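You operate a simulated robot arm through the tools that you are given. There is no shell and no other tool. Be economical: measure what you need, move in short steps, check, and stop when the job is done.

The job below is to be done with a simulated robot arm. You get a single attempt, and the scene is never put back.

TASK
Free the can, tip it into the grey tub, then lock it upright.
Fine: hardly any on the floor.
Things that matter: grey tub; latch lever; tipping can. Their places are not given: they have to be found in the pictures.

Only the result counts: the job must be done as asked and must still hold three seconds after the hand-in. Knocking over, shifting, dropping, spilling or breaking anything else fails it.

THE ROBOT
A 6-joint arm with a two-finger parallel gripper, fixed in place. Base frame: the origin is at the foot of the arm, x ahead of it, y to its left, z up; the work surface is at about z = 420. Lengths are in mm, angles in rad, forces in N, time in s.
With the tool pointing down near the work surface it reaches from about 120 to 640 mm from the base axis. Its first joint turns from -2.007 to 2.007 rad. Payload 4.2 kg.
The tool frame sits at the grasp point between the pads (the TCP): z along the fingers, y along the line on which they close. The tips reach 23 mm beyond it. Largest opening 94 mm; finger width 38, thickness 10; the body of the gripper, 54 by 96 mm, starts 39 mm behind the TCP.
Orientation is that of the tool frame in the base frame, as a unit quaternion [x, y, z, w]. With the fingers straight down and closing along the base's y, the tool's x points along the base's -x, its y along +y and its z along -z.

THE INTERFACE
- The arm moves only by the tool nudge_tool. Its argument "deltas" is one flat list of numbers, 7 for each row, row after row: the shift along the tool's x, y, z in units of 20 mm (1.0 is 20 mm), then the turn, a rotation vector about the tool's x, y, z in units of 8 degrees (1.0 is 8 degrees), then the closure, from 0 (fully open) to 1 (shut). In form: [x, y, z, rx, ry, rz, fingers, x, y, z, rx, ry, rz, fingers, ...]. A call has 1 to 12 rows; each row shifts and turns the commanded pose from where the row before left it, along the tool's axes as they then stand. A call with a number of a shift or a turn outside -1 to 1 is refused whole. Rows are played at 5 a second. More than 50 mm and 0.15 rad between two rows, or a gripper value outside its range, and nothing of the call is played. A pose out of reach is approached as far as the arm can. The call stops where the force on the tool passes 90 N (or 10 N more than at its start, if that is more) or the arm is blocked; 0.2 s more then pass. The fingers move at their own pace (about 108 mm/s each) and stop on an object; they squeeze with about 26 N. The grip force told is the motor's: it shows also when the fingers shut on nothing. Time passes only in rows, and 0.2 s behind the last, so rows that do not move let the fingers close. It gives the time, the measured TCP pose, the force on the tool (base axes), the opening and the grip force at its end, in the units of the frame above (readings bear some noise), with the torque about the TCP (base axes, N m) and any sound that the robot's microphone picked up.
- Cameras (640 x 400 px; columns grow to the right, rows downward): "scene" is fixed at [59.9, 483.7, 1402.3]; the picture's right is [-0.40, -0.91, 0.00], its down [-0.57, 0.25, -0.78] and it looks along [0.71, -0.32, -0.62] (base axes); focal length 304 px, centre (320, 200). "wrist" rides on the gripper at [86, 16, -74] in the tool frame; the picture's right is [-0.18, 0.98, 0.00], its down [-0.58, -0.11, -0.81] and it looks along [-0.79, -0.15, 0.59] (tool axes); focal length 243 px, centre (320, 200).
- snapshot(camera): a new picture of that camera. It takes no simulated time.
- move_column(by): slides the trunk up (or, below 0, down) by that many mm; the arm rides with it, the base frame stays. It gives what a move gives, with no picture.
- point_at(camera, pixels): for up to 12 pixels [column, row] of the newest picture of that camera ("zoom" is the newest enlarged one), the place [x, y, z] in the base frame of the surface seen there, good to about 2 mm, but the place of the scene camera against the robot may be out by one fixed shift of up to 25 mm in any direction. It takes no simulated time.
- inspect(camera, box): a new picture of the part [left, top, right, bottom] of that camera's present view, enlarged. It takes no simulated time.
- job_done(): hands the job in; it is judged then, once.

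Go step by step. Measure first, check grasps and placings, and put right what went wrong. The budget is 80 turns and 38 pictures, counting those below and the enlarged ones. Unless the task says otherwise, let go and move clear before handing in, and close with one line.

The tools are called after "Emit:" by a JSON object that holds its "api" and its "payload". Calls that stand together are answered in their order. nudge_tool: Moves the arm, as the interface text tells. Its arguments: {"type":"object","properties":{"deltas":{"type":"array","items":{"type":"number"}}},"required":["deltas"]} The other tools are called the same way: move_column (by) slides the trunk up or down; snapshot (camera) takes a picture; point_at (camera, pixels) gives the place of the surface under pixels of a picture; inspect (camera, box) takes an enlarged picture of a part of a camera's view; job_done () hands the job in.

At the start:

```text
clock: 0.0
position: [416.0, 437.3, 1188.8]
ee_rot: [0.0, 1.0, 0.001, 0.0]
force: [-0.7, 0.1, 0.0]
ft_torque: [-0.02, -0.02, 0.02]
grip_width: 94.1
finger_force: 0.0
trunk travel left (down, up): [-750.0, 240.0]
```

scene: 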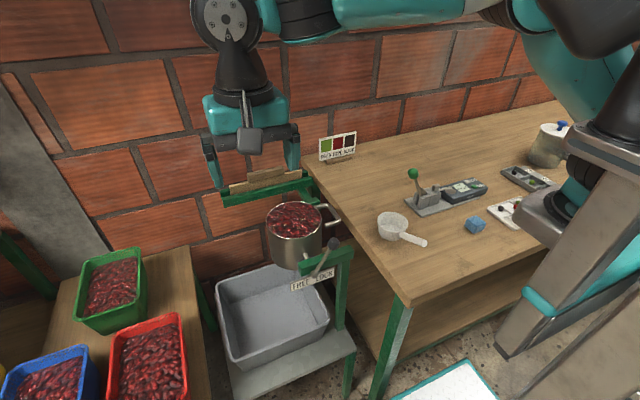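
wrist: 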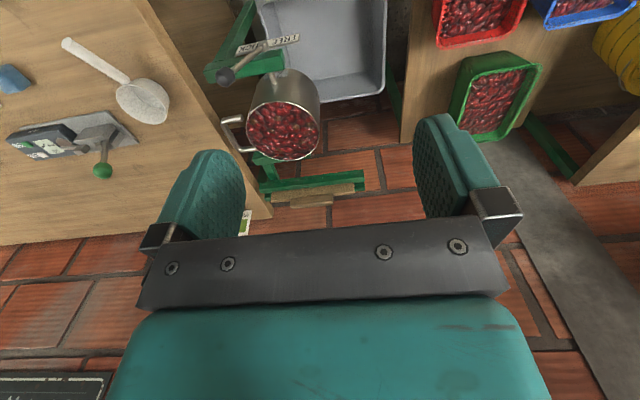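

The scene shows the can at about (297,235) on a green frame, the latch lever with its FREE/LOCK plate at about (318,268), and the grey tub below. I'll enlarge that area first.

Emit:
{"api": "inspect", "payload": {"camera": "scene", "box": [200, 150, 380, 310]}}

Emit:
{"api": "inspect", "payload": {"camera": "wrist", "box": [190, 0, 410, 210]}}

```text
2.50 times, centred on (290, 230) of scene
```

zoom: 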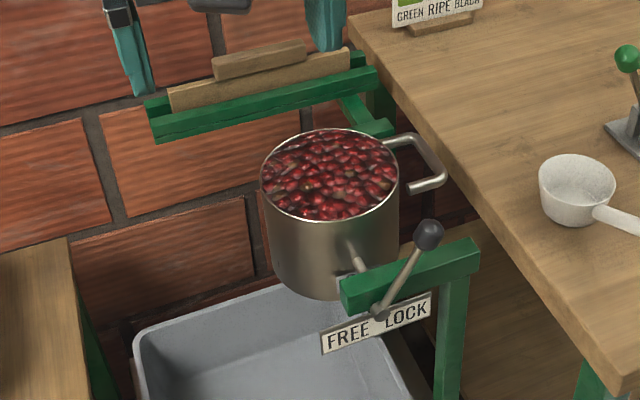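

```text
1.90 times, centred on (300, 105) of wrist
```

zoom: 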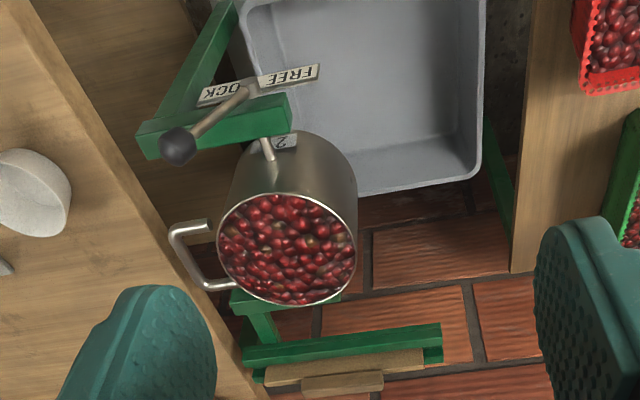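

I'll measure the lever knob, pivot, rim, handle and tub from the wrist zoom.

Emit:
{"api": "point_at", "payload": {"camera": "zoom", "pixels": [[178, 147], [243, 92], [205, 125], [221, 245], [355, 245], [288, 197], [288, 302], [172, 235], [205, 224], [208, 285], [268, 152], [285, 140]]}}

Emit:
{"api": "point_at", "payload": {"camera": "wrist", "pixels": [[386, 10], [383, 95], [325, 100], [262, 10], [330, 50], [295, 38], [245, 50], [270, 65], [215, 75], [300, 183], [280, 195], [215, 130]]}}

Emit:
{"api": "point_at", "payload": {"camera": "scene", "pixels": [[331, 243], [306, 275], [217, 283], [232, 366], [328, 315], [290, 265], [340, 215], [320, 203], [342, 258], [270, 310], [280, 190], [230, 365]]}}

```text
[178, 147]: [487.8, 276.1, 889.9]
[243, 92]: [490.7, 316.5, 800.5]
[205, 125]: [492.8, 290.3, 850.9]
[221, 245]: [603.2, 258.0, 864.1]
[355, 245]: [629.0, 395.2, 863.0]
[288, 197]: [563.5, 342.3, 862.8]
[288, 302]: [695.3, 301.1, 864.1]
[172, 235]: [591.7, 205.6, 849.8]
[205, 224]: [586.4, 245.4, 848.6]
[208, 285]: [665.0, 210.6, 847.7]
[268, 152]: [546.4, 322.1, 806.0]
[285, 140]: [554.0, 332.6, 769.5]
```

```text
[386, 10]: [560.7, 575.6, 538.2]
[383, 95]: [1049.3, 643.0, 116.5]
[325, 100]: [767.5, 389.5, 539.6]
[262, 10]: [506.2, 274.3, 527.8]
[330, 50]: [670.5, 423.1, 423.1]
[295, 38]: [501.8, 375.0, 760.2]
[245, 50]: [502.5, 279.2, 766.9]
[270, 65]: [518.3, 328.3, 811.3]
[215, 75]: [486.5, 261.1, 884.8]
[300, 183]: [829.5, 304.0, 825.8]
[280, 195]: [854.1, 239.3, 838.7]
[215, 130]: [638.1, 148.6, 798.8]
```

```text
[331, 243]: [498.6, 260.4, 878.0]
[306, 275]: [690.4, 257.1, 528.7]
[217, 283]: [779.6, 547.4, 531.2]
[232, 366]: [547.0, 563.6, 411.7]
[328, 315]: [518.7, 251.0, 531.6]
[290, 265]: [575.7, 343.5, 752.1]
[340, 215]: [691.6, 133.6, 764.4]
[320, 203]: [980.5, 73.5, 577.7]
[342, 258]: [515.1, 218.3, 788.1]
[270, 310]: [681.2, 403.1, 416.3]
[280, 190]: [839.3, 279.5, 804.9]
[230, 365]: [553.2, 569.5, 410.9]
```

The can rim centre is near (627,325,864), with the trunnion axis along x at about y 322, z 800. The handle bar is near y 207, z 848. The lever knob is at (488,276,890) on the LOCK side, and FREE is toward +y. I'll lower the trunk, then bring the closed fingers to the −y side of the knob.

Emit:
{"api": "move_column", "payload": {"by": -230}}

Emit:
{"api": "nudge_tool", "payload": {"deltas": [0, -1, 0, 0, 0, 0, 1, 0, -1, 0, 0, 0, 0, 1, 0, -1, 0, 0, 0, 0, 1, 0, -1, 0, 0, 0, 0, 1, 0, -1, 0, 0, 0, 0, 1, 0, -1, 0, 0, 0, 0, 1, 0, -1, 0, 0, 0, 0, 1, 0, -1, 0, 0, 0, 0, 1, 0, -1, 0, 0, 0, 0, 1, 0, -1, 0, 0, 0, 0, 1, 0, -0.3, 0, 0, 0, 0, 1]}}

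Emit:
{"api": "snapshot", "payload": {"camera": "wrist"}}

```text
clock: 2.4
position: [415.9, 437.1, 959.2]
ee_rot: [0.0, 1.0, 0.0, 0.0]
force: [-0.4, -0.2, -0.2]
ft_torque: [0.01, 0.01, -0.02]
grip_width: 93.9
finger_force: 0.3
trunk travel left (down, up): [-520.0, 470.0]
```

```text
clock: 4.8
position: [416.0, 231.2, 959.0]
ee_rot: [-0.001, 1.0, 0.0, 0.001]
force: [0.0, -0.1, -0.5]
ft_torque: [0.01, 0.0, 0.02]
grip_width: 0.0
finger_force: 26.2
trunk travel left (down, up): [-520.0, 470.0]
```

```text
33 pictures are left
```

wrist: 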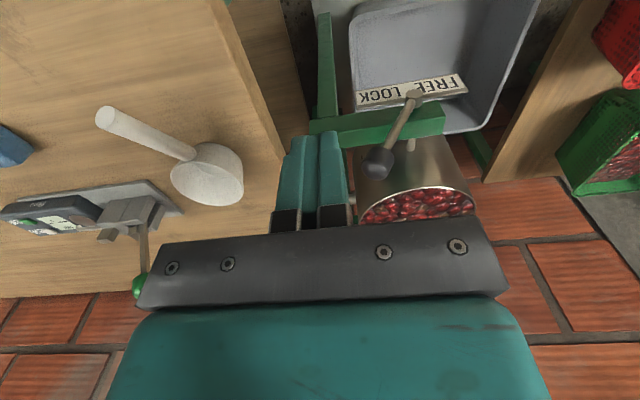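

Emit:
{"api": "point_at", "payload": {"camera": "wrist", "pixels": [[378, 160], [410, 97], [395, 128], [410, 145], [440, 112], [440, 125], [320, 135], [360, 97], [465, 85], [372, 205], [470, 200], [420, 170]]}}

```text
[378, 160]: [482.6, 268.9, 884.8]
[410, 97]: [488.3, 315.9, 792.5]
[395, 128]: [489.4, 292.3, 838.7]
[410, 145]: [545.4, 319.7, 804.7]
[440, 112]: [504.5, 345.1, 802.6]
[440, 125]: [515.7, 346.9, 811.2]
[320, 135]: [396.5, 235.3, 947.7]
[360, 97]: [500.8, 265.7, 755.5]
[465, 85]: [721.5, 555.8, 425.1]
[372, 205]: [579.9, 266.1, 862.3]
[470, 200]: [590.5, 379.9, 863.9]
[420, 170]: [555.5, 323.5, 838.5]
```

The knob is at about (490,272,887) and the pivot at (490,317,792). I'll move in to x 490, go down to z 880, then push +y while watching the force.

Emit:
{"api": "nudge_tool", "payload": {"deltas": [-1, 0, 0, 0, 0, 0, 1, -1, 0, 0, 0, 0, 0, 1, -1, 0, 0, 0, 0, 0, 1, -0.65, 0, 0, 0, 0, 0, 1, 0, 0, 1, 0, 0, 0, 1, 0, 0, 1, 0, 0, 0, 1, 0, 0, 1, 0, 0, 0, 1, 0, 0, 0.9, 0, 0, 0, 1]}}

Emit:
{"api": "nudge_tool", "payload": {"deltas": [0, 0.5, 0, 0, 0, 0, 1, 0, 0.5, 0, 0, 0, 0, 1, 0, 0.5, 0, 0, 0, 0, 1, 0, 0.5, 0, 0, 0, 0, 1, 0, 0.5, 0, 0, 0, 0, 1, 0, 0.5, 0, 0, 0, 0, 1]}}

Emit:
{"api": "snapshot", "payload": {"camera": "wrist"}}

```text
clock: 6.6
position: [490.0, 230.6, 881.2]
ee_rot: [0.0, 1.0, 0.001, 0.0]
force: [1.0, 0.1, 0.2]
ft_torque: [0.0, -0.01, 0.01]
grip_width: 0.1
finger_force: 25.9
trunk travel left (down, up): [-520.0, 470.0]
```

```text
clock: 8.0
position: [488.6, 291.2, 881.8]
ee_rot: [0.001, 1.0, 0.0, 0.0]
force: [0.2, -0.5, 0.0]
ft_torque: [0.01, -0.03, -0.01]
grip_width: 0.0
finger_force: 26.1
trunk travel left (down, up): [-520.0, 470.0]
```

```text
32 pictures are left
```

wrist: 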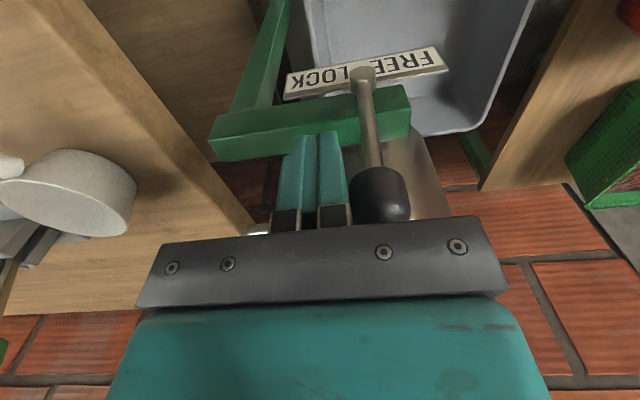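

The lever now stands about vertical with little resistance. I'll keep pushing toward FREE.

Emit:
{"api": "nudge_tool", "payload": {"deltas": [0, 0.5, 0, 0, 0, 0, 1, 0, 0.5, 0, 0, 0, 0, 1, 0, 0.5, 0, 0, 0, 0, 1, 0, 0.5, 0, 0, 0, 0, 1, 0, 0.4, 0.1, 0, 0, 0, 1, 0, 0, 0, 0, 0, 0, 1]}}

Emit:
{"api": "snapshot", "payload": {"camera": "wrist"}}

```text
clock: 9.4
position: [488.7, 338.4, 879.8]
ee_rot: [0.0, 1.0, -0.001, 0.0]
force: [0.8, 0.3, -1.2]
ft_torque: [-0.01, 0.0, -0.02]
grip_width: 0.3
finger_force: 26.0
trunk travel left (down, up): [-520.0, 470.0]
```

```text
31 pictures are left
```

wrist: 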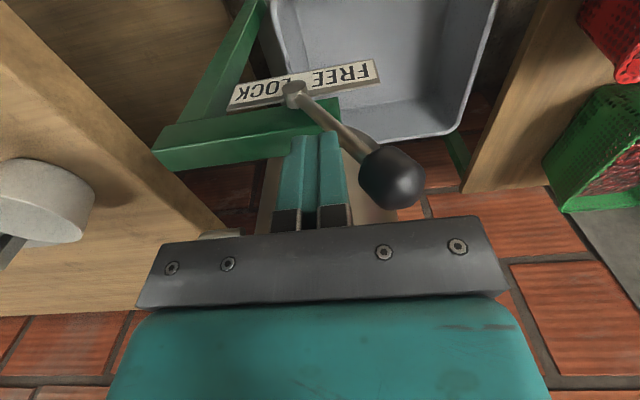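

Emit:
{"api": "point_at", "payload": {"camera": "wrist", "pixels": [[392, 175], [295, 95], [340, 130]]}}

Emit:
{"api": "nudge_tool", "payload": {"deltas": [0, 0.4, 0.1, 0, 0, 0, 1, 0, 0.4, 0.1, 0, 0, 0, 1, 0, 0, 0, 0, 0, 0, 1]}}

Emit:
{"api": "snapshot", "payload": {"camera": "wrist"}}

```text
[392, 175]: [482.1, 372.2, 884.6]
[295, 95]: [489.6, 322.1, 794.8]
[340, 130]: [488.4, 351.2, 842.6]
```

```text
clock: 10.2
position: [488.6, 346.9, 876.8]
ee_rot: [0.004, 1.0, -0.007, -0.003]
force: [-2.3, -78.5, 32.1]
ft_torque: [-1.19, -0.11, -0.33]
grip_width: 0.1
finger_force: 25.7
trunk travel left (down, up): [-520.0, 470.0]
```

```text
30 pictures are left
```

wrist: 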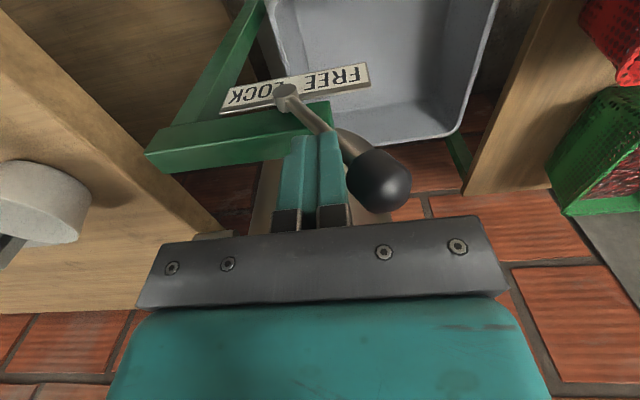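

The push reached a hard stop (78 N) with the knob at about y 372, so the lever is at FREE. I'll back off, rise, and look at the handle.

Emit:
{"api": "nudge_tool", "payload": {"deltas": [0, -1, 0, 0, 0, 0, 1, 0, -0.5, -0.5, 0, 0, 0, 1, 0, -0.5, -1, 0, 0, 0, 1, 0, -1, -1, 0, 0, 0, 1, 0, -1, -1, 0, 0, 0, 1, 0, -1, -1, 0, 0, 0, 1, 0, -1, -1, 0, 0, 0, 0.6, 0, -1, 0, 0, 0, 0, 0.6]}}

Emit:
{"api": "snapshot", "payload": {"camera": "wrist"}}

Emit:
{"api": "inspect", "payload": {"camera": "scene", "box": [200, 150, 380, 310]}}

```text
clock: 12.0
position: [489.1, 215.3, 985.7]
ee_rot: [0.0, 1.0, 0.0, 0.0]
force: [-0.3, -0.5, 0.0]
ft_torque: [-0.02, 0.01, 0.0]
grip_width: 37.1
finger_force: 0.0
trunk travel left (down, up): [-520.0, 470.0]
```

```text
29 pictures are left
```

wrist: 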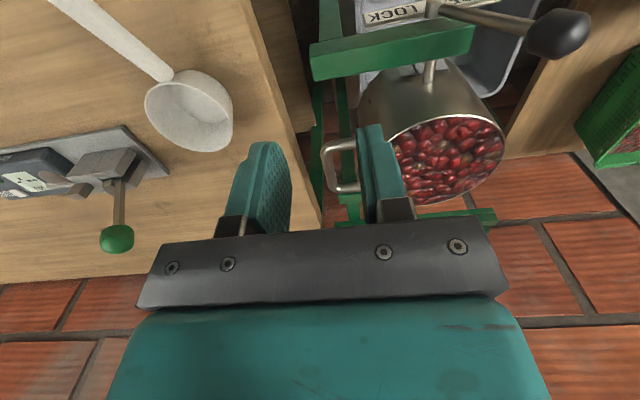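

```text
2.50 times, centred on (290, 230) of scene
```

zoom: 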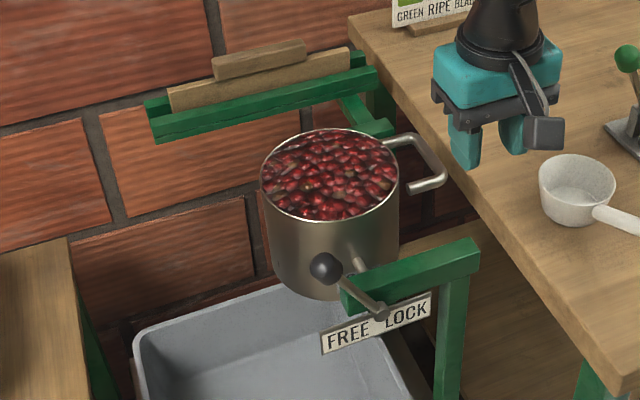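

Emit:
{"api": "point_at", "payload": {"camera": "wrist", "pixels": [[560, 33], [434, 8], [326, 153], [352, 144], [329, 165], [334, 182], [345, 190], [357, 188], [505, 138], [400, 60], [240, 125], [430, 70]]}}

Emit:
{"api": "point_at", "payload": {"camera": "zoom", "pixels": [[325, 267], [380, 312], [443, 178], [412, 188], [430, 155], [408, 138], [280, 215], [396, 142], [322, 290]]}}

```text
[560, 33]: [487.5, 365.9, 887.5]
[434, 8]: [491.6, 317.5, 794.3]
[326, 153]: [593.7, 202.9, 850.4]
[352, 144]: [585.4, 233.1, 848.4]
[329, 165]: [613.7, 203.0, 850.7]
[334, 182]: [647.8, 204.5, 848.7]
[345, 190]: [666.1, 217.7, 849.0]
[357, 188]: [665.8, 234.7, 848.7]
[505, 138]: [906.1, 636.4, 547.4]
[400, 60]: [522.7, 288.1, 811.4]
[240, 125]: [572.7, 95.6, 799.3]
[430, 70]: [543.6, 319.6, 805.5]
```

```text
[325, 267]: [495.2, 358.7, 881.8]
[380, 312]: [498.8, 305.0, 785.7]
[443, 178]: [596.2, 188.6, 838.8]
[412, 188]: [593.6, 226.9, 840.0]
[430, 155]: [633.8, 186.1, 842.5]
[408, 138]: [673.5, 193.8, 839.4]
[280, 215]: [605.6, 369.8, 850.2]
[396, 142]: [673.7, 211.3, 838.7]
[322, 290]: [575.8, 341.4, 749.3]
```

The handle bar runs x 588–666 at y 206, z about 846, and the axis is near y 320, z 798. The table top is at z 799. Before grasping I'll test the reach of the tipped-over pose with a tilted tool, raised well clear of everything.

Emit:
{"api": "move_column", "payload": {"by": 120}}

Emit:
{"api": "nudge_tool", "payload": {"deltas": [-1, 0, 0, 0, -0.6, 0, 0.6, -1, 0, 0, 0, -0.6, 0, 0.6, -1, 0, 0, 0, -0.6, 0, 0.6, -1, 0, 0, 0, -0.6, 0, 0.6, -1, 0, 0, 0, -0.6, 0, 0.6, -1, 0, 0, 0, -0.75, 0, 0.6, -1, 0, 0, 0, 0, 0, 0.6]}}

```text
clock: 13.5
position: [489.1, 213.8, 1104.4]
ee_rot: [-0.001, 1.0, 0.0, 0.0]
force: [0.4, 0.0, -0.5]
ft_torque: [0.03, -0.01, 0.0]
grip_width: 37.7
finger_force: 0.1
trunk travel left (down, up): [-640.0, 350.0]
```

```text
clock: 15.1
position: [622.6, 215.4, 1140.6]
ee_rot: [0.0, 0.966, 0.0, 0.259]
force: [-0.2, -0.2, 0.0]
ft_torque: [0.01, 0.01, 0.01]
grip_width: 37.5
finger_force: 0.0
trunk travel left (down, up): [-640.0, 350.0]
```

Emit:
{"api": "nudge_tool", "payload": {"deltas": [0, 1, 0, 0, 0, 0, 0.6, 0, 1, 0, 0, 0, 0, 0.6, 0, 1, 0, 0, 0, 0, 0.6, 0, 1, 0, 0, 0, 0, 0.6, 0, 1, 0, 0, 0, 0, 0.6, 0, 1, 0, 0, 0, 0, 0.6, 0, 1, 0, 0, 0, 0, 0.6, 0, 1, 0, 0, 0, 0, 0.6, 0, 1, 0, 0, 0, 0, 0.6, 0, 1, 0, 0, 0, 0, 0.6, 0, 1, 0, 0, 0, 0, 0.6]}}

```text
clock: 17.5
position: [607.0, 379.1, 1128.1]
ee_rot: [0.0, 0.966, 0.0, 0.259]
force: [0.4, -0.2, -0.9]
ft_torque: [-0.01, -0.01, 0.01]
grip_width: 37.6
finger_force: 0.0
out of reach, approached as far as the arm can: row 8, 9, 10, 11
trunk travel left (down, up): [-640.0, 350.0]
```

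Emit:
{"api": "nudge_tool", "payload": {"deltas": [0.5, 0, 0.866, 0, 0, 0, 0.6, 0.5, 0, 0.866, 0, 0, 0, 0.6, 0.5, 0, 0.866, 0, 0, 0, 0.6, 0.5, 0, 0.866, 0, 0, 0, 0.6]}}

```text
clock: 18.5
position: [605.9, 380.5, 1047.9]
ee_rot: [0.0, 0.966, 0.0, 0.259]
force: [0.2, 0.1, 0.5]
ft_torque: [-0.02, 0.0, 0.01]
grip_width: 37.7
finger_force: 0.1
trunk travel left (down, up): [-640.0, 350.0]
```

Emit:
{"api": "nudge_tool", "payload": {"deltas": [0, 1, 0, 0, 0, 0, 0.6, 0, 1, 0, 0, 0, 0, 0.6, 0, 1, 0, 0, 0, 0, 0.6]}}

```text
clock: 19.3
position: [602.3, 426.3, 1044.0]
ee_rot: [0.001, 0.966, -0.001, 0.259]
force: [0.2, 0.1, -0.2]
ft_torque: [-0.04, 0.0, -0.05]
grip_width: 37.7
finger_force: 0.1
out of reach, approached as far as the arm can: row 3
trunk travel left (down, up): [-640.0, 350.0]
```

Emit:
{"api": "nudge_tool", "payload": {"deltas": [0.5, 0, 0.866, 0, 0, 0, 0.6, 0.5, 0, 0.866, 0, 0, 0, 0.6, 0.5, 0, 0.866, 0, 0, 0, 0.6, 0, 1, 0, 0, 0, 0, 0.6, -0.866, 0, 0.5, 0, 0, 0, 0.6, 0, 1, 0, 0, 0, 0, 0.6]}}

```text
clock: 20.7
position: [618.4, 444.7, 984.1]
ee_rot: [-0.001, 0.966, 0.001, 0.259]
force: [-0.2, -0.5, 0.5]
ft_torque: [0.0, -0.01, -0.03]
grip_width: 37.7
finger_force: 0.2
out of reach, approached as far as the arm can: row 5, 6
trunk travel left (down, up): [-640.0, 350.0]
```

The tilted tool reaches about r 760 at this relative height, which is enough. I'll go back over the handle and then lower the trunk by 100.

Emit:
{"api": "nudge_tool", "payload": {"deltas": [0, -1, 0, 0, 0, 0, 0.6, 0, -1, 0, 0, 0, 0, 0.6, 0, -1, 0, 0, 0, 0, 0.6, 0, -1, 0, 0, 0, 0, 0.6, 0, -1, 0, 0, 0, 0, 0.6, 0, -1, 0, 0, 0, 0, 0.6, 0, -1, 0, 0, 0, 0, 0.6, 0, -1, 0, 0, 0, 0, 0.6, 0, -1, 0, 0, 0, 0, 0.6, 0, -1, 0, 0, 0, 0, 0.6, 0, -1, 0, 0, 0, 0, 0.6, 0, -0.93, 0, 0, 0, 0, 0.6]}}

Emit:
{"api": "move_column", "payload": {"by": -90}}

Emit:
{"api": "snapshot", "payload": {"camera": "wrist"}}

```text
clock: 23.3
position: [619.7, 414.1, 982.1]
ee_rot: [0.0, 0.966, 0.0, 0.258]
force: [-0.7, -0.1, -0.3]
ft_torque: [-0.02, -0.01, -0.02]
grip_width: 37.7
finger_force: 0.1
out of reach, approached as far as the arm can: row 2, 3, 4, 5, 6, 7, 8, 9, 10, 11, 12
trunk travel left (down, up): [-640.0, 350.0]
```

```text
clock: 24.6
position: [618.5, 414.4, 893.4]
ee_rot: [0.001, 0.966, -0.002, 0.258]
force: [0.4, 0.5, 1.6]
ft_torque: [-0.02, -0.01, 0.01]
grip_width: 37.6
finger_force: 0.1
trunk travel left (down, up): [-550.0, 440.0]
```

```text
27 pictures are left
```

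wrist: 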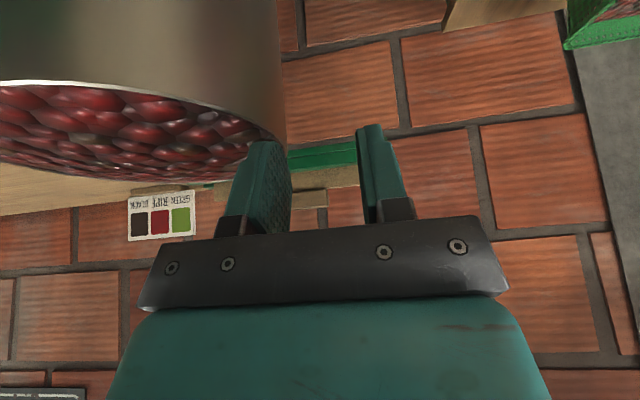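

The −y moves were reported out of reach and the fingers are now close to the rim, although nothing was touched. I'll raise the trunk again and pull back in −x to unbend the arm.

Emit:
{"api": "move_column", "payload": {"by": 90}}

Emit:
{"api": "nudge_tool", "payload": {"deltas": [0.866, 0, -0.5, 0, 0, 0, 0.6, 0.866, 0, -0.5, 0, 0, 0, 0.6, 0.866, 0, -0.5, 0, 0, 0, 0.6, 0.866, 0, -0.5, 0, 0, 0, 0.6]}}

Emit:
{"api": "snapshot", "payload": {"camera": "scene"}}

```text
clock: 25.8
position: [619.5, 415.6, 983.3]
ee_rot: [0.001, 0.966, -0.001, 0.259]
force: [0.4, 0.7, -0.4]
ft_torque: [0.0, 0.0, 0.03]
grip_width: 37.7
finger_force: 0.0
trunk travel left (down, up): [-640.0, 350.0]
```

```text
clock: 26.8
position: [559.3, 443.8, 977.8]
ee_rot: [0.0, 0.966, 0.0, 0.258]
force: [-0.2, 0.5, 0.9]
ft_torque: [-0.04, -0.01, 0.03]
grip_width: 37.9
finger_force: 0.0
out of reach, approached as far as the arm can: row 1, 2, 3, 4
trunk travel left (down, up): [-640.0, 350.0]
```

```text
26 pictures are left
```

scene: 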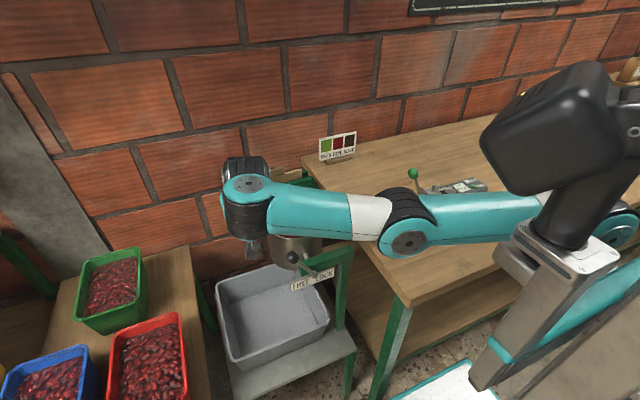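

The elbow is nearly straight, so the solver is caught at a singular pose. I'll retract more toward the base.

Emit:
{"api": "nudge_tool", "payload": {"deltas": [0.866, 0, -0.5, 0, 0, 0, 0.6, 0.866, 0, -0.5, 0, 0, 0, 0.6, 0.866, 0, -0.5, 0, 0, 0, 0.6, 0.866, 0, -0.5, 0, 0, 0, 0.6]}}

```text
clock: 27.8
position: [488.7, 469.9, 980.7]
ee_rot: [0.002, 0.966, -0.002, 0.258]
force: [0.3, -0.6, 0.8]
ft_torque: [0.02, 0.04, -0.02]
grip_width: 37.5
finger_force: 0.0
out of reach, approached as far as the arm can: row 1, 2, 3, 4
trunk travel left (down, up): [-640.0, 350.0]
```

Emit:
{"api": "nudge_tool", "payload": {"deltas": [-0.5, 0, -0.866, 0, 0, 0, 0.6, -0.5, 0, -0.866, 0, 0, 0, 0.6, -0.5, 0, -0.866, 0, 0, 0, 0.6, -0.5, 0, -0.866, 0, 0, 0, 0.6]}}

Emit:
{"api": "nudge_tool", "payload": {"deltas": [0, -1, 0, 0, 0, 0, 0.6, 0, -1, 0, 0, 0, 0, 0.6, 0, -1, 0, 0, 0, 0, 0.6, 0, -1, 0, 0, 0, 0, 0.6]}}

Emit:
{"api": "snapshot", "payload": {"camera": "scene"}}

```text
clock: 28.8
position: [476.9, 461.1, 1049.8]
ee_rot: [0.0, 0.966, -0.001, 0.259]
force: [0.0, 0.2, -1.0]
ft_torque: [0.03, -0.01, -0.01]
grip_width: 37.6
finger_force: 0.0
out of reach, approached as far as the arm can: row 3, 4
trunk travel left (down, up): [-640.0, 350.0]
```

```text
clock: 29.8
position: [478.5, 380.3, 1047.6]
ee_rot: [0.001, 0.966, -0.004, 0.259]
force: [-0.4, 0.0, 0.4]
ft_torque: [0.01, 0.01, -0.01]
grip_width: 37.7
finger_force: 0.0
trunk travel left (down, up): [-640.0, 350.0]
```

```text
25 pictures are left
```

scene: 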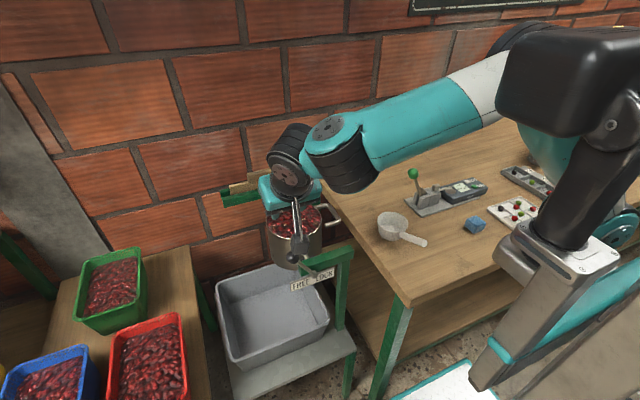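

Raising the arm brought back the elbow-up posture, and lower heights relative to the trunk reach further. So I'll keep the trunk where it is and go over the handle from here.

Emit:
{"api": "nudge_tool", "payload": {"deltas": [0, -1, 0, 0, 0, 0, 0.6, 0, -1, 0, 0, 0, 0, 0.6, 0, -1, 0, 0, 0, 0, 0.6, 0, -1, 0, 0, 0, 0, 0.6, 0, -1, 0, 0, 0, 0, 0.6, 0, -1, 0, 0, 0, 0, 0.6, 0, -1, 0, 0, 0, 0, 0.6, 0, -1, 0, 0, 0, 0, 0.6, 0, -0.7, 0, 0, 0, 0, 0.6]}}

Emit:
{"api": "nudge_tool", "payload": {"deltas": [-0.5, 0, 0.866, 0, 0, 0, 0.6, -0.5, 0, 0.866, 0, 0, 0, 0.6, -0.866, 0, 0.5, 0, 0, 0, 0.6, -0.866, 0, 0.5, 0, 0, 0, 0.6, -0.866, 0, 0.5, 0, 0, 0, 0.6, -0.866, 0, 0.5, 0, 0, 0, 0.6, -0.866, 0, 0.5, 0, 0, 0, 0.6]}}

```text
clock: 31.8
position: [477.8, 207.0, 1050.7]
ee_rot: [0.0, 0.966, 0.0, 0.259]
force: [0.4, 0.6, -0.6]
ft_torque: [-0.03, 0.01, -0.04]
grip_width: 37.8
finger_force: 0.1
trunk travel left (down, up): [-640.0, 350.0]
```

```text
clock: 33.4
position: [610.7, 207.4, 1030.5]
ee_rot: [0.0, 0.966, -0.001, 0.258]
force: [0.0, 0.0, -0.1]
ft_torque: [-0.01, 0.01, 0.03]
grip_width: 37.5
finger_force: 0.1
trunk travel left (down, up): [-640.0, 350.0]
```

Emit:
{"api": "nudge_tool", "payload": {"deltas": [-0.39, 0, 0.225, 0, 0, 0, 0.6, 0.5, 0, 0.866, 0, 0, 0, 0.6, 0.5, 0, 0.866, 0, 0, 0, 0.6, 0.5, 0, 0.866, 0, 0, 0, 0.6, 0.5, 0, 0.866, 0, 0, 0, 0.6, 0.5, 0, 0.866, 0, 0, 0, 0.6, 0.5, 0, 0.866, 0, 0, 0, 0.6, 0.3, 0, 0.52, 0, 0, 0, 0.6]}}

Emit:
{"api": "snapshot", "payload": {"camera": "wrist"}}

```text
clock: 35.2
position: [621.3, 207.3, 899.1]
ee_rot: [0.0, 0.966, 0.0, 0.259]
force: [-0.1, 0.0, 0.8]
ft_torque: [-0.02, 0.01, -0.01]
grip_width: 37.5
finger_force: 0.1
trunk travel left (down, up): [-640.0, 350.0]
```

```text
24 pictures are left
```

wrist: 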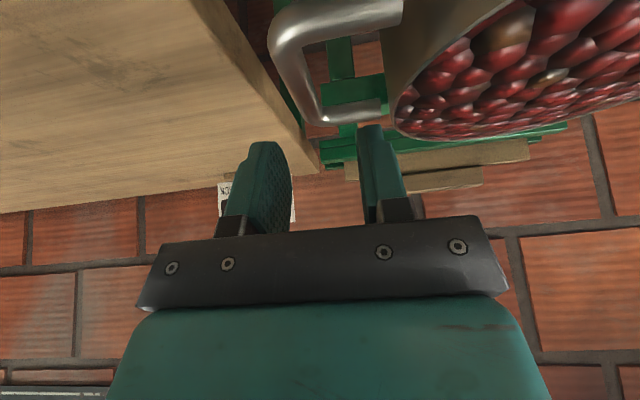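

Emit:
{"api": "point_at", "payload": {"camera": "wrist", "pixels": [[278, 50], [300, 80], [320, 115], [370, 108], [380, 15], [280, 25], [398, 115], [330, 22]]}}

```text
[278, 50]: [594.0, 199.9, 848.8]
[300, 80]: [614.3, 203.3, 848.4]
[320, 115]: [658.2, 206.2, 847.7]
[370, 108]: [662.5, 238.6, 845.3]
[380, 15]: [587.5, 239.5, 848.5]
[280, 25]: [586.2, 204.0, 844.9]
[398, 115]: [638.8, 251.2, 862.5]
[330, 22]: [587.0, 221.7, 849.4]
```

The measurements confirm the handle: bar at y about 205, z about 845, prongs at x 588 and 662. I'll lower onto it and close.

Emit:
{"api": "nudge_tool", "payload": {"deltas": [0.5, 0, 0.866, 0, 0, 0, 0.6, 0.5, 0, 0.866, 0, 0, 0, 0.6, 0.15, 0, 0.26, 0, 0, 0, 0.6, 0, 0, 0, 0, 0, 0, 0.8, 0, 0, 0, 0, 0, 0, 1, 0, 0, 0, 0, 0, 0, 1]}}

Emit:
{"api": "snapshot", "payload": {"camera": "wrist"}}

Emit:
{"api": "inspect", "payload": {"camera": "scene", "box": [200, 130, 380, 290]}}

```text
clock: 36.6
position: [621.9, 201.4, 853.8]
ee_rot: [0.002, 0.966, -0.006, 0.258]
force: [-1.8, -46.2, 13.2]
ft_torque: [-0.62, 1.62, 1.6]
grip_width: 14.5
finger_force: 45.3
trunk travel left (down, up): [-640.0, 350.0]
```

```text
23 pictures are left
```

wrist: 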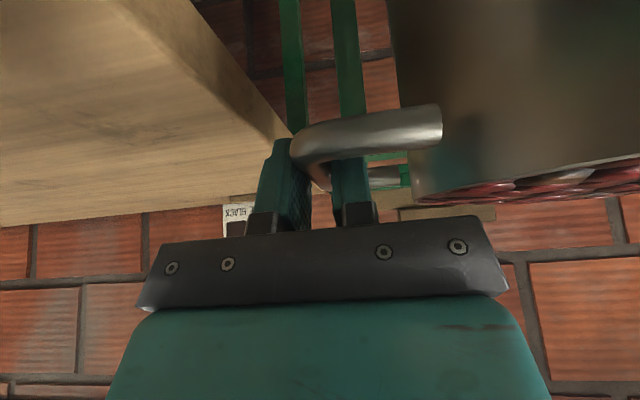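

```text
2.50 times, centred on (290, 210) of scene
```

zoom: 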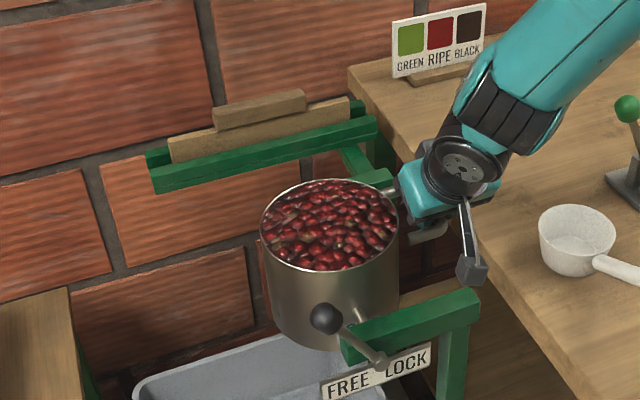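

The bar is gripped (opening 14.5 mm), with about 46 N of side load because the bar is really at y 201. I'll take out that offset and test the first 10° of the arc.

Emit:
{"api": "nudge_tool", "payload": {"deltas": [0, -0.28, 0, 0, 0, 0, 1, -0.25, 0.25, -0.433, 0, 0, 0, 1, -0.25, 0.25, -0.433, 0, 0, 0, 1, 0, 0, 0, 0, 0, 0, 1]}}

Emit:
{"api": "inspect", "payload": {"camera": "scene", "box": [200, 130, 380, 290]}}

```text
clock: 37.6
position: [620.7, 211.2, 873.7]
ee_rot: [0.0, 0.966, -0.001, 0.26]
force: [1.1, -22.0, 9.7]
ft_torque: [-0.36, 0.56, 1.7]
grip_width: 14.5
finger_force: 45.4
trunk travel left (down, up): [-640.0, 350.0]
```

```text
2.50 times, centred on (290, 210) of scene
```

zoom: 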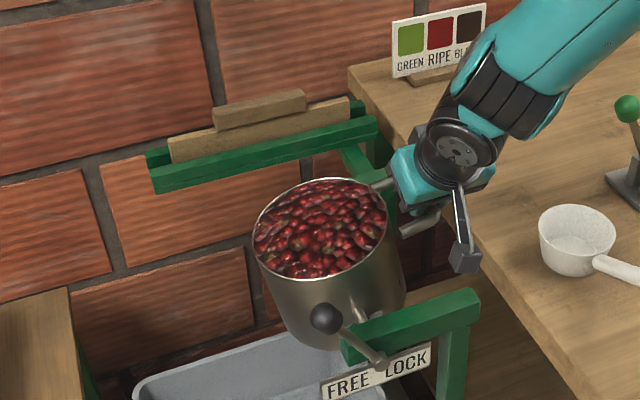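

The can turns with the handle. I'll continue along the arc to about 40°.

Emit:
{"api": "nudge_tool", "payload": {"deltas": [-0.149, 0.22, -0.258, 0, 0, 0, 1, -0.149, 0.22, -0.258, 0, 0, 0, 1, -0.149, 0.22, -0.258, 0, 0, 0, 1, -0.1275, 0.267, -0.221, 0, 0, 0, 1, -0.1275, 0.267, -0.221, 0, 0, 0, 1, -0.1275, 0.267, -0.221, 0, 0, 0, 1, -0.102, 0.308, -0.176, 0, 0, 0, 1, -0.102, 0.308, -0.176, 0, 0, 0, 1, -0.102, 0.308, -0.176, 0, 0, 0, 1, 0, 0, 0, 0, 0, 0, 1]}}

Emit:
{"api": "snapshot", "payload": {"camera": "scene"}}

```text
clock: 39.8
position: [621.2, 259.2, 918.8]
ee_rot: [0.0, 0.966, 0.001, 0.26]
force: [8.4, -14.8, 22.3]
ft_torque: [-0.2, 0.19, 1.69]
grip_width: 14.1
finger_force: 45.1
trunk travel left (down, up): [-640.0, 350.0]
```

```text
20 pictures are left
```

scene: 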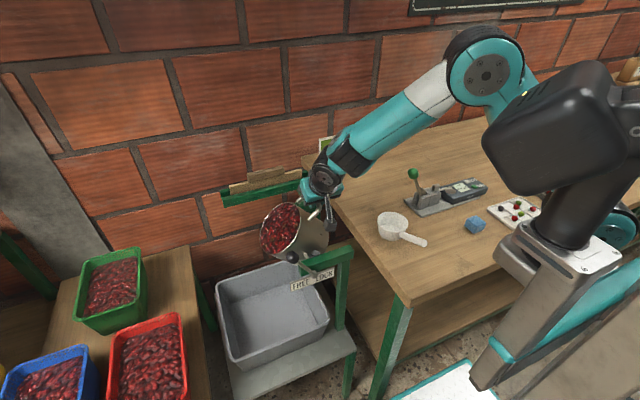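

The position matches the planned arc and nothing has spilled. I'll continue to about 70°.

Emit:
{"api": "nudge_tool", "payload": {"deltas": [-0.074, 0.34, -0.128, 0, 0, 0, 1, -0.074, 0.34, -0.128, 0, 0, 0, 1, -0.074, 0.34, -0.128, 0, 0, 0, 1, -0.044, 0.36, -0.0765, 0, 0, 0, 1, -0.044, 0.36, -0.0765, 0, 0, 0, 1, -0.044, 0.36, -0.0765, 0, 0, 0, 1, -0.011, 0.368, -0.019, 0, 0, 0, 1, -0.011, 0.368, -0.019, 0, 0, 0, 1, -0.011, 0.368, -0.019, 0, 0, 0, 1, 0, 0, 0, 0, 0, 0, 1]}}

Emit:
{"api": "snapshot", "payload": {"camera": "scene"}}

```text
clock: 42.0
position: [619.1, 324.4, 932.6]
ee_rot: [0.0, 0.966, -0.001, 0.258]
force: [7.3, -3.1, -4.6]
ft_torque: [-0.19, 0.33, 1.09]
grip_width: 14.2
finger_force: 45.4
trunk travel left (down, up): [-640.0, 350.0]
```

```text
19 pictures are left
```

scene: 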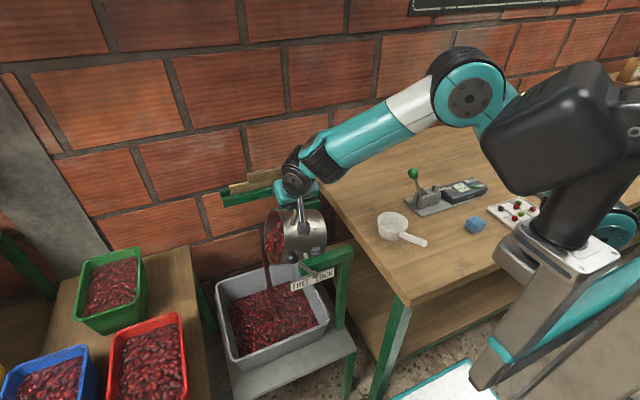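

The stream is falling inside the tub. I'll continue to about 100°.

Emit:
{"api": "nudge_tool", "payload": {"deltas": [0, 0, 0, 0, 0, 0, 1, 0.02, 0.368, 0.035, 0, 0, 0, 1, 0.02, 0.368, 0.035, 0, 0, 0, 1, 0.02, 0.368, 0.035, 0, 0, 0, 1, 0.0525, 0.355, 0.091, 0, 0, 0, 1, 0.0525, 0.355, 0.091, 0, 0, 0, 1, 0.0525, 0.355, 0.091, 0, 0, 0, 1, 0.0825, 0.332, 0.143, 0, 0, 0, 1, 0.0825, 0.332, 0.143, 0, 0, 0, 1, 0.0825, 0.332, 0.143, 0, 0, 0, 1, 0, 0, 0, 0, 0, 0, 1]}}

Emit:
{"api": "snapshot", "payload": {"camera": "scene"}}

```text
clock: 44.4
position: [621.0, 386.3, 913.8]
ee_rot: [0.001, 0.966, 0.0, 0.259]
force: [0.1, -2.8, 1.1]
ft_torque: [-0.25, -0.76, -0.76]
grip_width: 13.9
finger_force: 45.3
trunk travel left (down, up): [-640.0, 350.0]
```

```text
18 pictures are left
```

scene: 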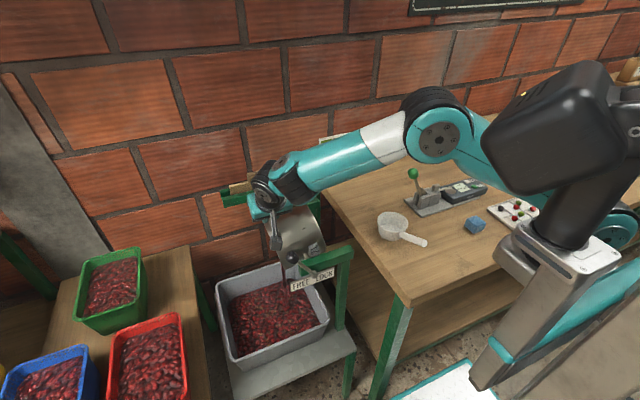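

Most of it appears to be out. I'll go on to about 120° to empty the can, with a short dwell.

Emit:
{"api": "nudge_tool", "payload": {"deltas": [0.11, 0.298, 0.19, 0, 0, 0, 1, 0.11, 0.298, 0.19, 0, 0, 0, 1, 0.11, 0.298, 0.19, 0, 0, 0, 1, 0.133, 0.255, 0.231, 0, 0, 0, 1, 0.133, 0.255, 0.231, 0, 0, 0, 1, 0.133, 0.255, 0.231, 0, 0, 0, 1, 0, 0, 0, 0, 0, 0, 1, 0, 0, 0, 0, 0, 0, 1]}}

Emit:
{"api": "inspect", "payload": {"camera": "scene", "box": [190, 150, 390, 390]}}

```text
clock: 46.2
position: [621.1, 415.7, 890.2]
ee_rot: [0.006, 0.965, -0.002, 0.262]
force: [-12.9, -61.3, 42.8]
ft_torque: [-0.53, 0.31, 0.86]
grip_width: 14.0
finger_force: 45.3
trunk travel left (down, up): [-640.0, 350.0]
```

```text
1.67 times, centred on (290, 270) of scene
```

zoom: 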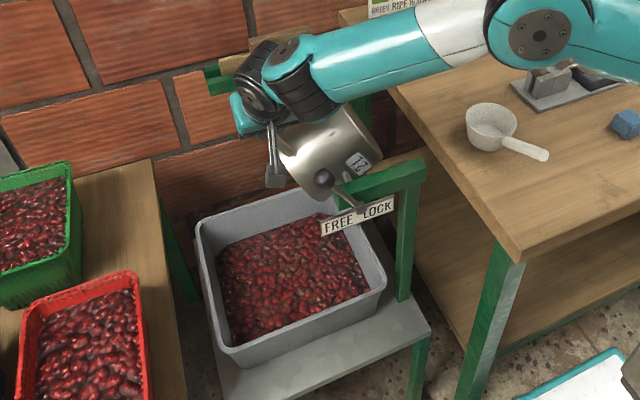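

The can met its tipping stop at about 117°, and the contents are in the tub. I'll ease off slightly, dwell, then start back.

Emit:
{"api": "nudge_tool", "payload": {"deltas": [-0.1, -0.192, -0.174, 0, 0, 0, 1, 0, 0, 0, 0, 0, 0, 1, 0, 0, 0, 0, 0, 0, 1, -0.1, -0.192, -0.173, 0, 0, 0, 1, -0.2, -0.383, -0.347, 0, 0, 0, 1, -0.165, -0.447, -0.285, 0, 0, 0, 1, -0.165, -0.447, -0.285, 0, 0, 0, 1, -0.124, -0.498, -0.215, 0, 0, 0, 1, -0.124, -0.498, -0.215, 0, 0, 0, 1, -0.079, -0.533, -0.137, 0, 0, 0, 1, -0.079, -0.533, -0.137, 0, 0, 0, 1]}}

Emit:
{"api": "nudge_tool", "payload": {"deltas": [-0.03, -0.552, -0.053, 0, 0, 0, 1, -0.03, -0.552, -0.053, 0, 0, 0, 1, 0.0165, -0.552, 0.0285, 0, 0, 0, 1, 0.0165, -0.552, 0.0285, 0, 0, 0, 1, 0.066, -0.54, 0.115, 0, 0, 0, 1, 0.066, -0.54, 0.115, 0, 0, 0, 1, 0.111, -0.51, 0.192, 0, 0, 0, 1, 0.111, -0.51, 0.192, 0, 0, 0, 1]}}

Emit:
{"api": "snapshot", "payload": {"camera": "scene"}}

```text
clock: 48.6
position: [622.2, 348.4, 932.0]
ee_rot: [-0.001, 0.966, 0.001, 0.259]
force: [7.0, 4.5, 4.7]
ft_torque: [0.34, -0.17, 0.13]
grip_width: 13.8
finger_force: 45.3
trunk travel left (down, up): [-640.0, 350.0]
```

```text
clock: 50.4
position: [618.8, 260.1, 917.7]
ee_rot: [-0.001, 0.966, 0.0, 0.258]
force: [-3.7, 4.2, 0.7]
ft_torque: [0.33, -1.02, 2.01]
grip_width: 14.1
finger_force: 44.5
trunk travel left (down, up): [-640.0, 350.0]
```

```text
16 pictures are left
```

scene: 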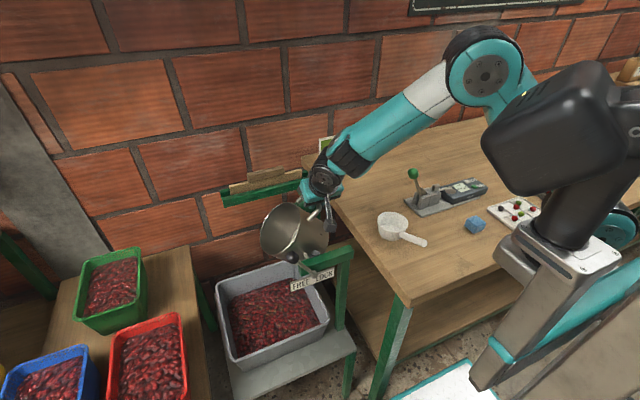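

The can is empty and back at about 40°. I'll bring it fully upright.

Emit:
{"api": "nudge_tool", "payload": {"deltas": [0.153, -0.462, 0.264, 0, 0, 0, 1, 0.153, -0.462, 0.264, 0, 0, 0, 1, 0.191, -0.4, 0.331, 0, 0, 0, 1, 0.191, -0.4, 0.331, 0, 0, 0, 1, 0.224, -0.33, 0.387, 0, 0, 0, 1, 0.224, -0.33, 0.387, 0, 0, 0, 1, 0.25, -0.25, 0.433, 0, 0, 0, 1, 0.25, -0.25, 0.433, 0, 0, 0, 1, 0, 0, 0, 0, 0, 0, 1]}}

Emit:
{"api": "inspect", "payload": {"camera": "scene", "box": [200, 130, 380, 290]}}

```text
clock: 52.4
position: [620.4, 201.8, 852.8]
ee_rot: [0.0, 0.966, 0.0, 0.259]
force: [-4.0, 4.7, 0.1]
ft_torque: [0.3, -1.18, 2.02]
grip_width: 14.1
finger_force: 45.3
trunk travel left (down, up): [-640.0, 350.0]
```

```text
2.50 times, centred on (290, 210) of scene
```

zoom: 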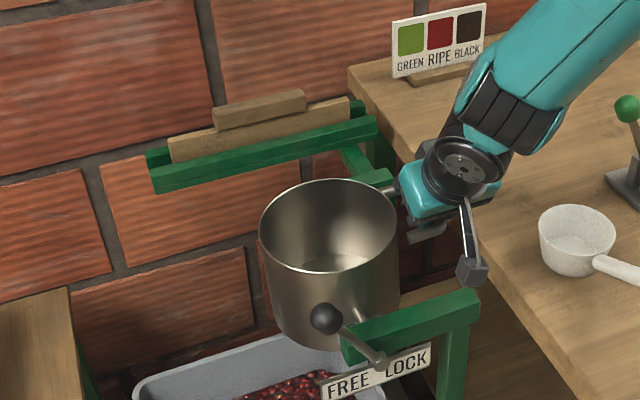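

The can is empty and back at the starting pose. I'll press lightly down to seat it upright, then relax.

Emit:
{"api": "nudge_tool", "payload": {"deltas": [0.08, 0, 0.14, 0, 0, 0, 1, 0, 0, 0, 0, 0, 0, 1]}}

```text
clock: 53.0
position: [620.0, 201.6, 850.0]
ee_rot: [0.0, 0.966, -0.002, 0.258]
force: [-1.9, -2.0, 2.8]
ft_torque: [0.18, -1.08, 1.99]
grip_width: 14.3
finger_force: 45.3
trunk travel left (down, up): [-640.0, 350.0]
```

There is no stop at upright, so I'll go back up to the original handle height, release, rise, and check the angle.

Emit:
{"api": "nudge_tool", "payload": {"deltas": [-0.09, 0, -0.16, 0, 0, 0, 1, 0, 0, 0, 0, 0, 0, 1, 0, 0, 0, 0, 0, 0, 0.6, 0, 0, 0, 0, 0, 0, 0.6]}}

Emit:
{"api": "nudge_tool", "payload": {"deltas": [-0.5, 0, -0.866, 0, 0, 0, 0.6, -0.5, 0, -0.866, 0, 0, 0, 0.6, -0.5, 0, -0.866, 0, 0, 0, 0.6]}}

Emit:
{"api": "snapshot", "payload": {"camera": "wrist"}}

```text
clock: 54.0
position: [619.9, 201.6, 852.7]
ee_rot: [0.0, 0.966, 0.0, 0.258]
force: [0.9, 0.0, -0.5]
ft_torque: [0.02, -0.03, 0.02]
grip_width: 37.7
finger_force: 0.0
trunk travel left (down, up): [-640.0, 350.0]
```

```text
clock: 54.8
position: [620.2, 202.3, 912.5]
ee_rot: [0.001, 0.966, -0.001, 0.259]
force: [0.1, 0.9, 0.0]
ft_torque: [-0.02, -0.02, -0.03]
grip_width: 37.8
finger_force: 0.1
trunk travel left (down, up): [-640.0, 350.0]
```

```text
14 pictures are left
```

wrist: 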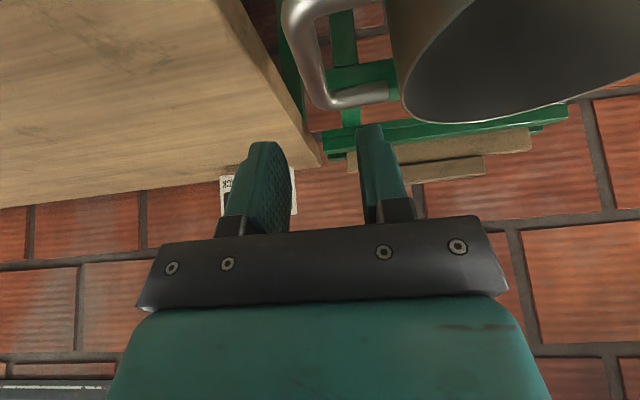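

Emit:
{"api": "point_at", "payload": {"camera": "wrist", "pixels": [[295, 45], [310, 75], [325, 100], [375, 92], [410, 100], [500, 117], [600, 90], [345, 5]]}}

```text
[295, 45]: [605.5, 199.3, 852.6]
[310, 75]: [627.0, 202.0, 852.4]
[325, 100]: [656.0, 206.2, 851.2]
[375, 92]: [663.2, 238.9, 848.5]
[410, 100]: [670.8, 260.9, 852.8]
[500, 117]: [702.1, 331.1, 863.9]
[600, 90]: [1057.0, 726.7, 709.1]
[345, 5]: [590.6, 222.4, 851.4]
```

The handle now sits about 4 mm higher than at the start (852.4 against 848.4), so the can is roughly 2° off upright. I'll regrip, lower it by about 4 mm, and release.

Emit:
{"api": "nudge_tool", "payload": {"deltas": [0.5, 0, 0.866, 0, 0, 0, 0.6, 0.5, 0, 0.866, 0, 0, 0, 0.6, 0.5, 0, 0.866, 0, 0, 0, 0.6, 0, 0, 0, 0, 0, 0, 1, 0, 0, 0, 0, 0, 0, 1, 0.105, -0.06, 0.18, 0, 0, 0, 1, 0, 0, 0, 0, 0, 0, 1, 0, 0, 0, 0, 0, 0, 0.6, 0, 0, 0, 0, 0, 0, 0.6]}}

Emit:
{"api": "nudge_tool", "payload": {"deltas": [-0.5, 0, -0.866, 0, 0, 0, 0.6, -0.5, 0, -0.866, 0, 0, 0, 0.6, -0.5, 0, -0.866, 0, 0, 0, 0.6]}}

Emit:
{"api": "snapshot", "payload": {"camera": "wrist"}}

Emit:
{"api": "point_at", "payload": {"camera": "wrist", "pixels": [[295, 45], [310, 75], [325, 100], [375, 92], [410, 100], [500, 117], [345, 5], [320, 92]]}}

```text
clock: 56.8
position: [619.5, 201.7, 848.7]
ee_rot: [0.0, 0.966, -0.001, 0.259]
force: [0.9, -0.4, -0.4]
ft_torque: [0.05, 0.01, -0.04]
grip_width: 37.7
finger_force: 0.0
trunk travel left (down, up): [-640.0, 350.0]
```

```text
clock: 57.6
position: [620.4, 201.2, 908.5]
ee_rot: [0.0, 0.966, -0.001, 0.259]
force: [-0.1, 0.3, -0.6]
ft_torque: [0.02, -0.04, 0.01]
grip_width: 37.7
finger_force: 0.1
trunk travel left (down, up): [-640.0, 350.0]
```

```text
13 pictures are left
```

wrist: 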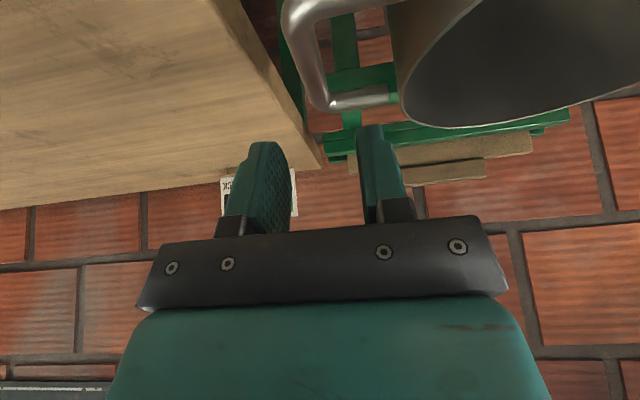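

```text
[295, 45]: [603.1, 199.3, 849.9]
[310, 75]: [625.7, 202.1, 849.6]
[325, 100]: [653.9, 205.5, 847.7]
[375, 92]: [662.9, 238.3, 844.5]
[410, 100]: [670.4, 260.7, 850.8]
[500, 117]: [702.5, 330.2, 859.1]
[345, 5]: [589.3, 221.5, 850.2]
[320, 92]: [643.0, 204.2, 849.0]
```

The handle surface is back to about 849, matching the start. Next I'll rise, retreat, untilt, and cross to the +y side of the lever at a safe height.

Emit:
{"api": "nudge_tool", "payload": {"deltas": [-0.5, 0, -0.866, 0, 0, 0, 0.6, -0.5, 0, -0.866, 0, 0, 0, 0.6, -0.5, 0, -0.866, 0, 0, 0, 0.6, -0.5, 0, -0.866, 0, 0, 0, 0.6, 0.866, 0, -0.5, 0, 0, 0, 1, 0.866, 0, -0.5, 0, 0, 0, 1, 0.866, 0, -0.5, 0, 0, 0, 1, 0.866, 0, -0.5, 0, 0, 0, 1, 0.866, 0, -0.5, 0, 0, 0, 1, 0.866, 0, -0.5, 0, 0, 0, 1, 0.433, 0, -0.25, 0, 0, 0, 1]}}

Emit:
{"api": "nudge_tool", "payload": {"deltas": [0, 1, 0, 0, 0.75, 0, 1, 0, 1, 0, 0, 0.75, 0, 1, 0, 1, 0, 0, 0.75, 0, 1, 0, 1, 0, 0, 0.75, 0, 1, 0, 1, 0, 0, 0.75, 0, 1, 0, 1, 0, 0, 0, 0, 1, 0, 1, 0, 0, 0, 0, 1, 0, 1, 0, 0, 0, 0, 1, 0, 1, 0, 0, 0, 0, 1, 0, 1, 0, 0, 0, 0, 1, 0, 0.75, 0, 0, 0, 0, 1]}}

Emit:
{"api": "snapshot", "payload": {"camera": "wrist"}}

```text
clock: 60.0
position: [489.3, 201.3, 988.7]
ee_rot: [0.001, 0.966, -0.001, 0.259]
force: [0.4, 0.6, 0.4]
ft_torque: [-0.03, 0.04, 0.01]
grip_width: 0.0
finger_force: 25.6
trunk travel left (down, up): [-640.0, 350.0]
```

```text
clock: 62.4
position: [490.4, 416.4, 988.3]
ee_rot: [0.0, 1.0, 0.0, 0.0]
force: [-0.3, -0.7, -0.3]
ft_torque: [0.03, 0.01, 0.0]
grip_width: 0.0
finger_force: 25.5
trunk travel left (down, up): [-640.0, 350.0]
```

```text
12 pictures are left
```

wrist: 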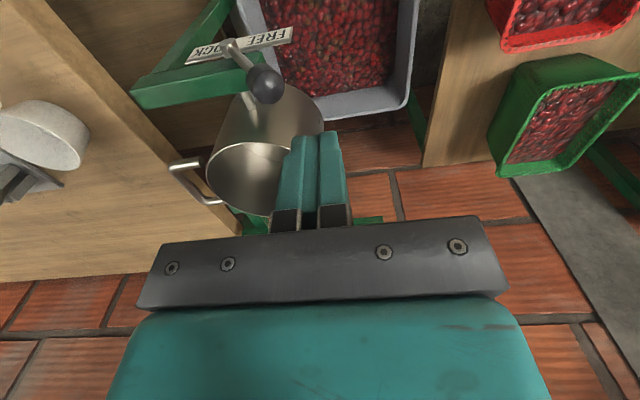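

The lever knob at (265,82) is still at FREE. I'll lower the fingers on its +y side and push toward LOCK.

Emit:
{"api": "nudge_tool", "payload": {"deltas": [0, 0, 1, 0, 0, 0, 1, 0, 0, 1, 0, 0, 0, 1, 0, 0, 1, 0, 0, 0, 1, 0, 0, 1, 0, 0, 0, 1, 0, 0, 1, 0, 0, 0, 1, 0, 0, 0.35, 0, 0, 0, 1, 0, -0.8, 0, 0, 0, 0, 1]}}

Emit:
{"api": "nudge_tool", "payload": {"deltas": [0, -0.5, 0, 0, 0, 0, 1, 0, -0.5, 0, 0, 0, 0, 1, 0, -0.5, 0, 0, 0, 0, 1, 0, -0.5, 0, 0, 0, 0, 1, 0, -0.5, 0, 0, 0, 0, 1, 0, -0.5, 0, 0, 0, 0, 1, 0, -0.5, 0, 0, 0, 0, 1, 0, -0.5, 0, 0, 0, 0, 1, 0, -0.5, 0, 0, 0, 0, 1]}}

Emit:
{"api": "snapshot", "payload": {"camera": "wrist"}}

```text
clock: 64.0
position: [489.6, 399.7, 881.4]
ee_rot: [0.0, 1.0, 0.0, 0.0]
force: [-0.4, -0.1, 0.5]
ft_torque: [-0.01, 0.02, 0.0]
grip_width: 0.1
finger_force: 25.7
trunk travel left (down, up): [-640.0, 350.0]
```

```text
clock: 66.0
position: [490.2, 310.7, 882.9]
ee_rot: [0.0, 1.0, 0.0, -0.001]
force: [-0.4, -0.4, 0.0]
ft_torque: [0.01, -0.01, 0.02]
grip_width: 0.1
finger_force: 26.5
trunk travel left (down, up): [-640.0, 350.0]
```

```text
11 pictures are left
```

wrist: 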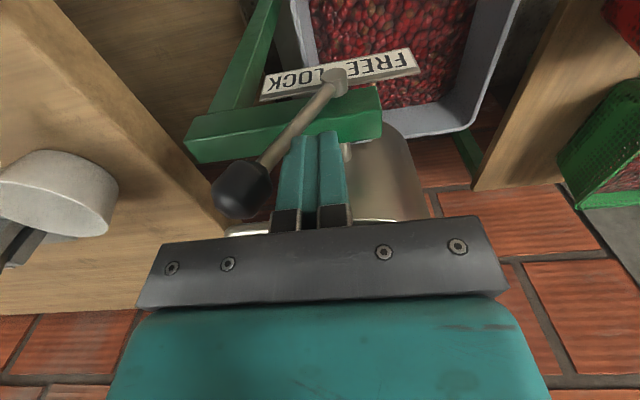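

The lever has snapped over toward LOCK. I'll push on until I feel the stop.

Emit:
{"api": "nudge_tool", "payload": {"deltas": [0, -0.4, 0.05, 0, 0, 0, 1, 0, -0.3, 0, 0, 0, 0, 1, 0, -0.3, 0, 0, 0, 0, 1, 0, -0.2, 0, 0, 0, 0, 1, 0, 0, 0, 0, 0, 0, 1]}}

Emit:
{"api": "point_at", "payload": {"camera": "wrist", "pixels": [[240, 188], [333, 80]]}}

```text
clock: 67.2
position: [490.7, 291.9, 882.7]
ee_rot: [-0.002, 1.0, 0.005, 0.002]
force: [-6.6, 48.3, 3.6]
ft_torque: [0.42, 0.03, 0.12]
grip_width: 0.1
finger_force: 25.9
trunk travel left (down, up): [-640.0, 350.0]
```

```text
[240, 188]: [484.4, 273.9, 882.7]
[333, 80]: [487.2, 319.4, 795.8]
```

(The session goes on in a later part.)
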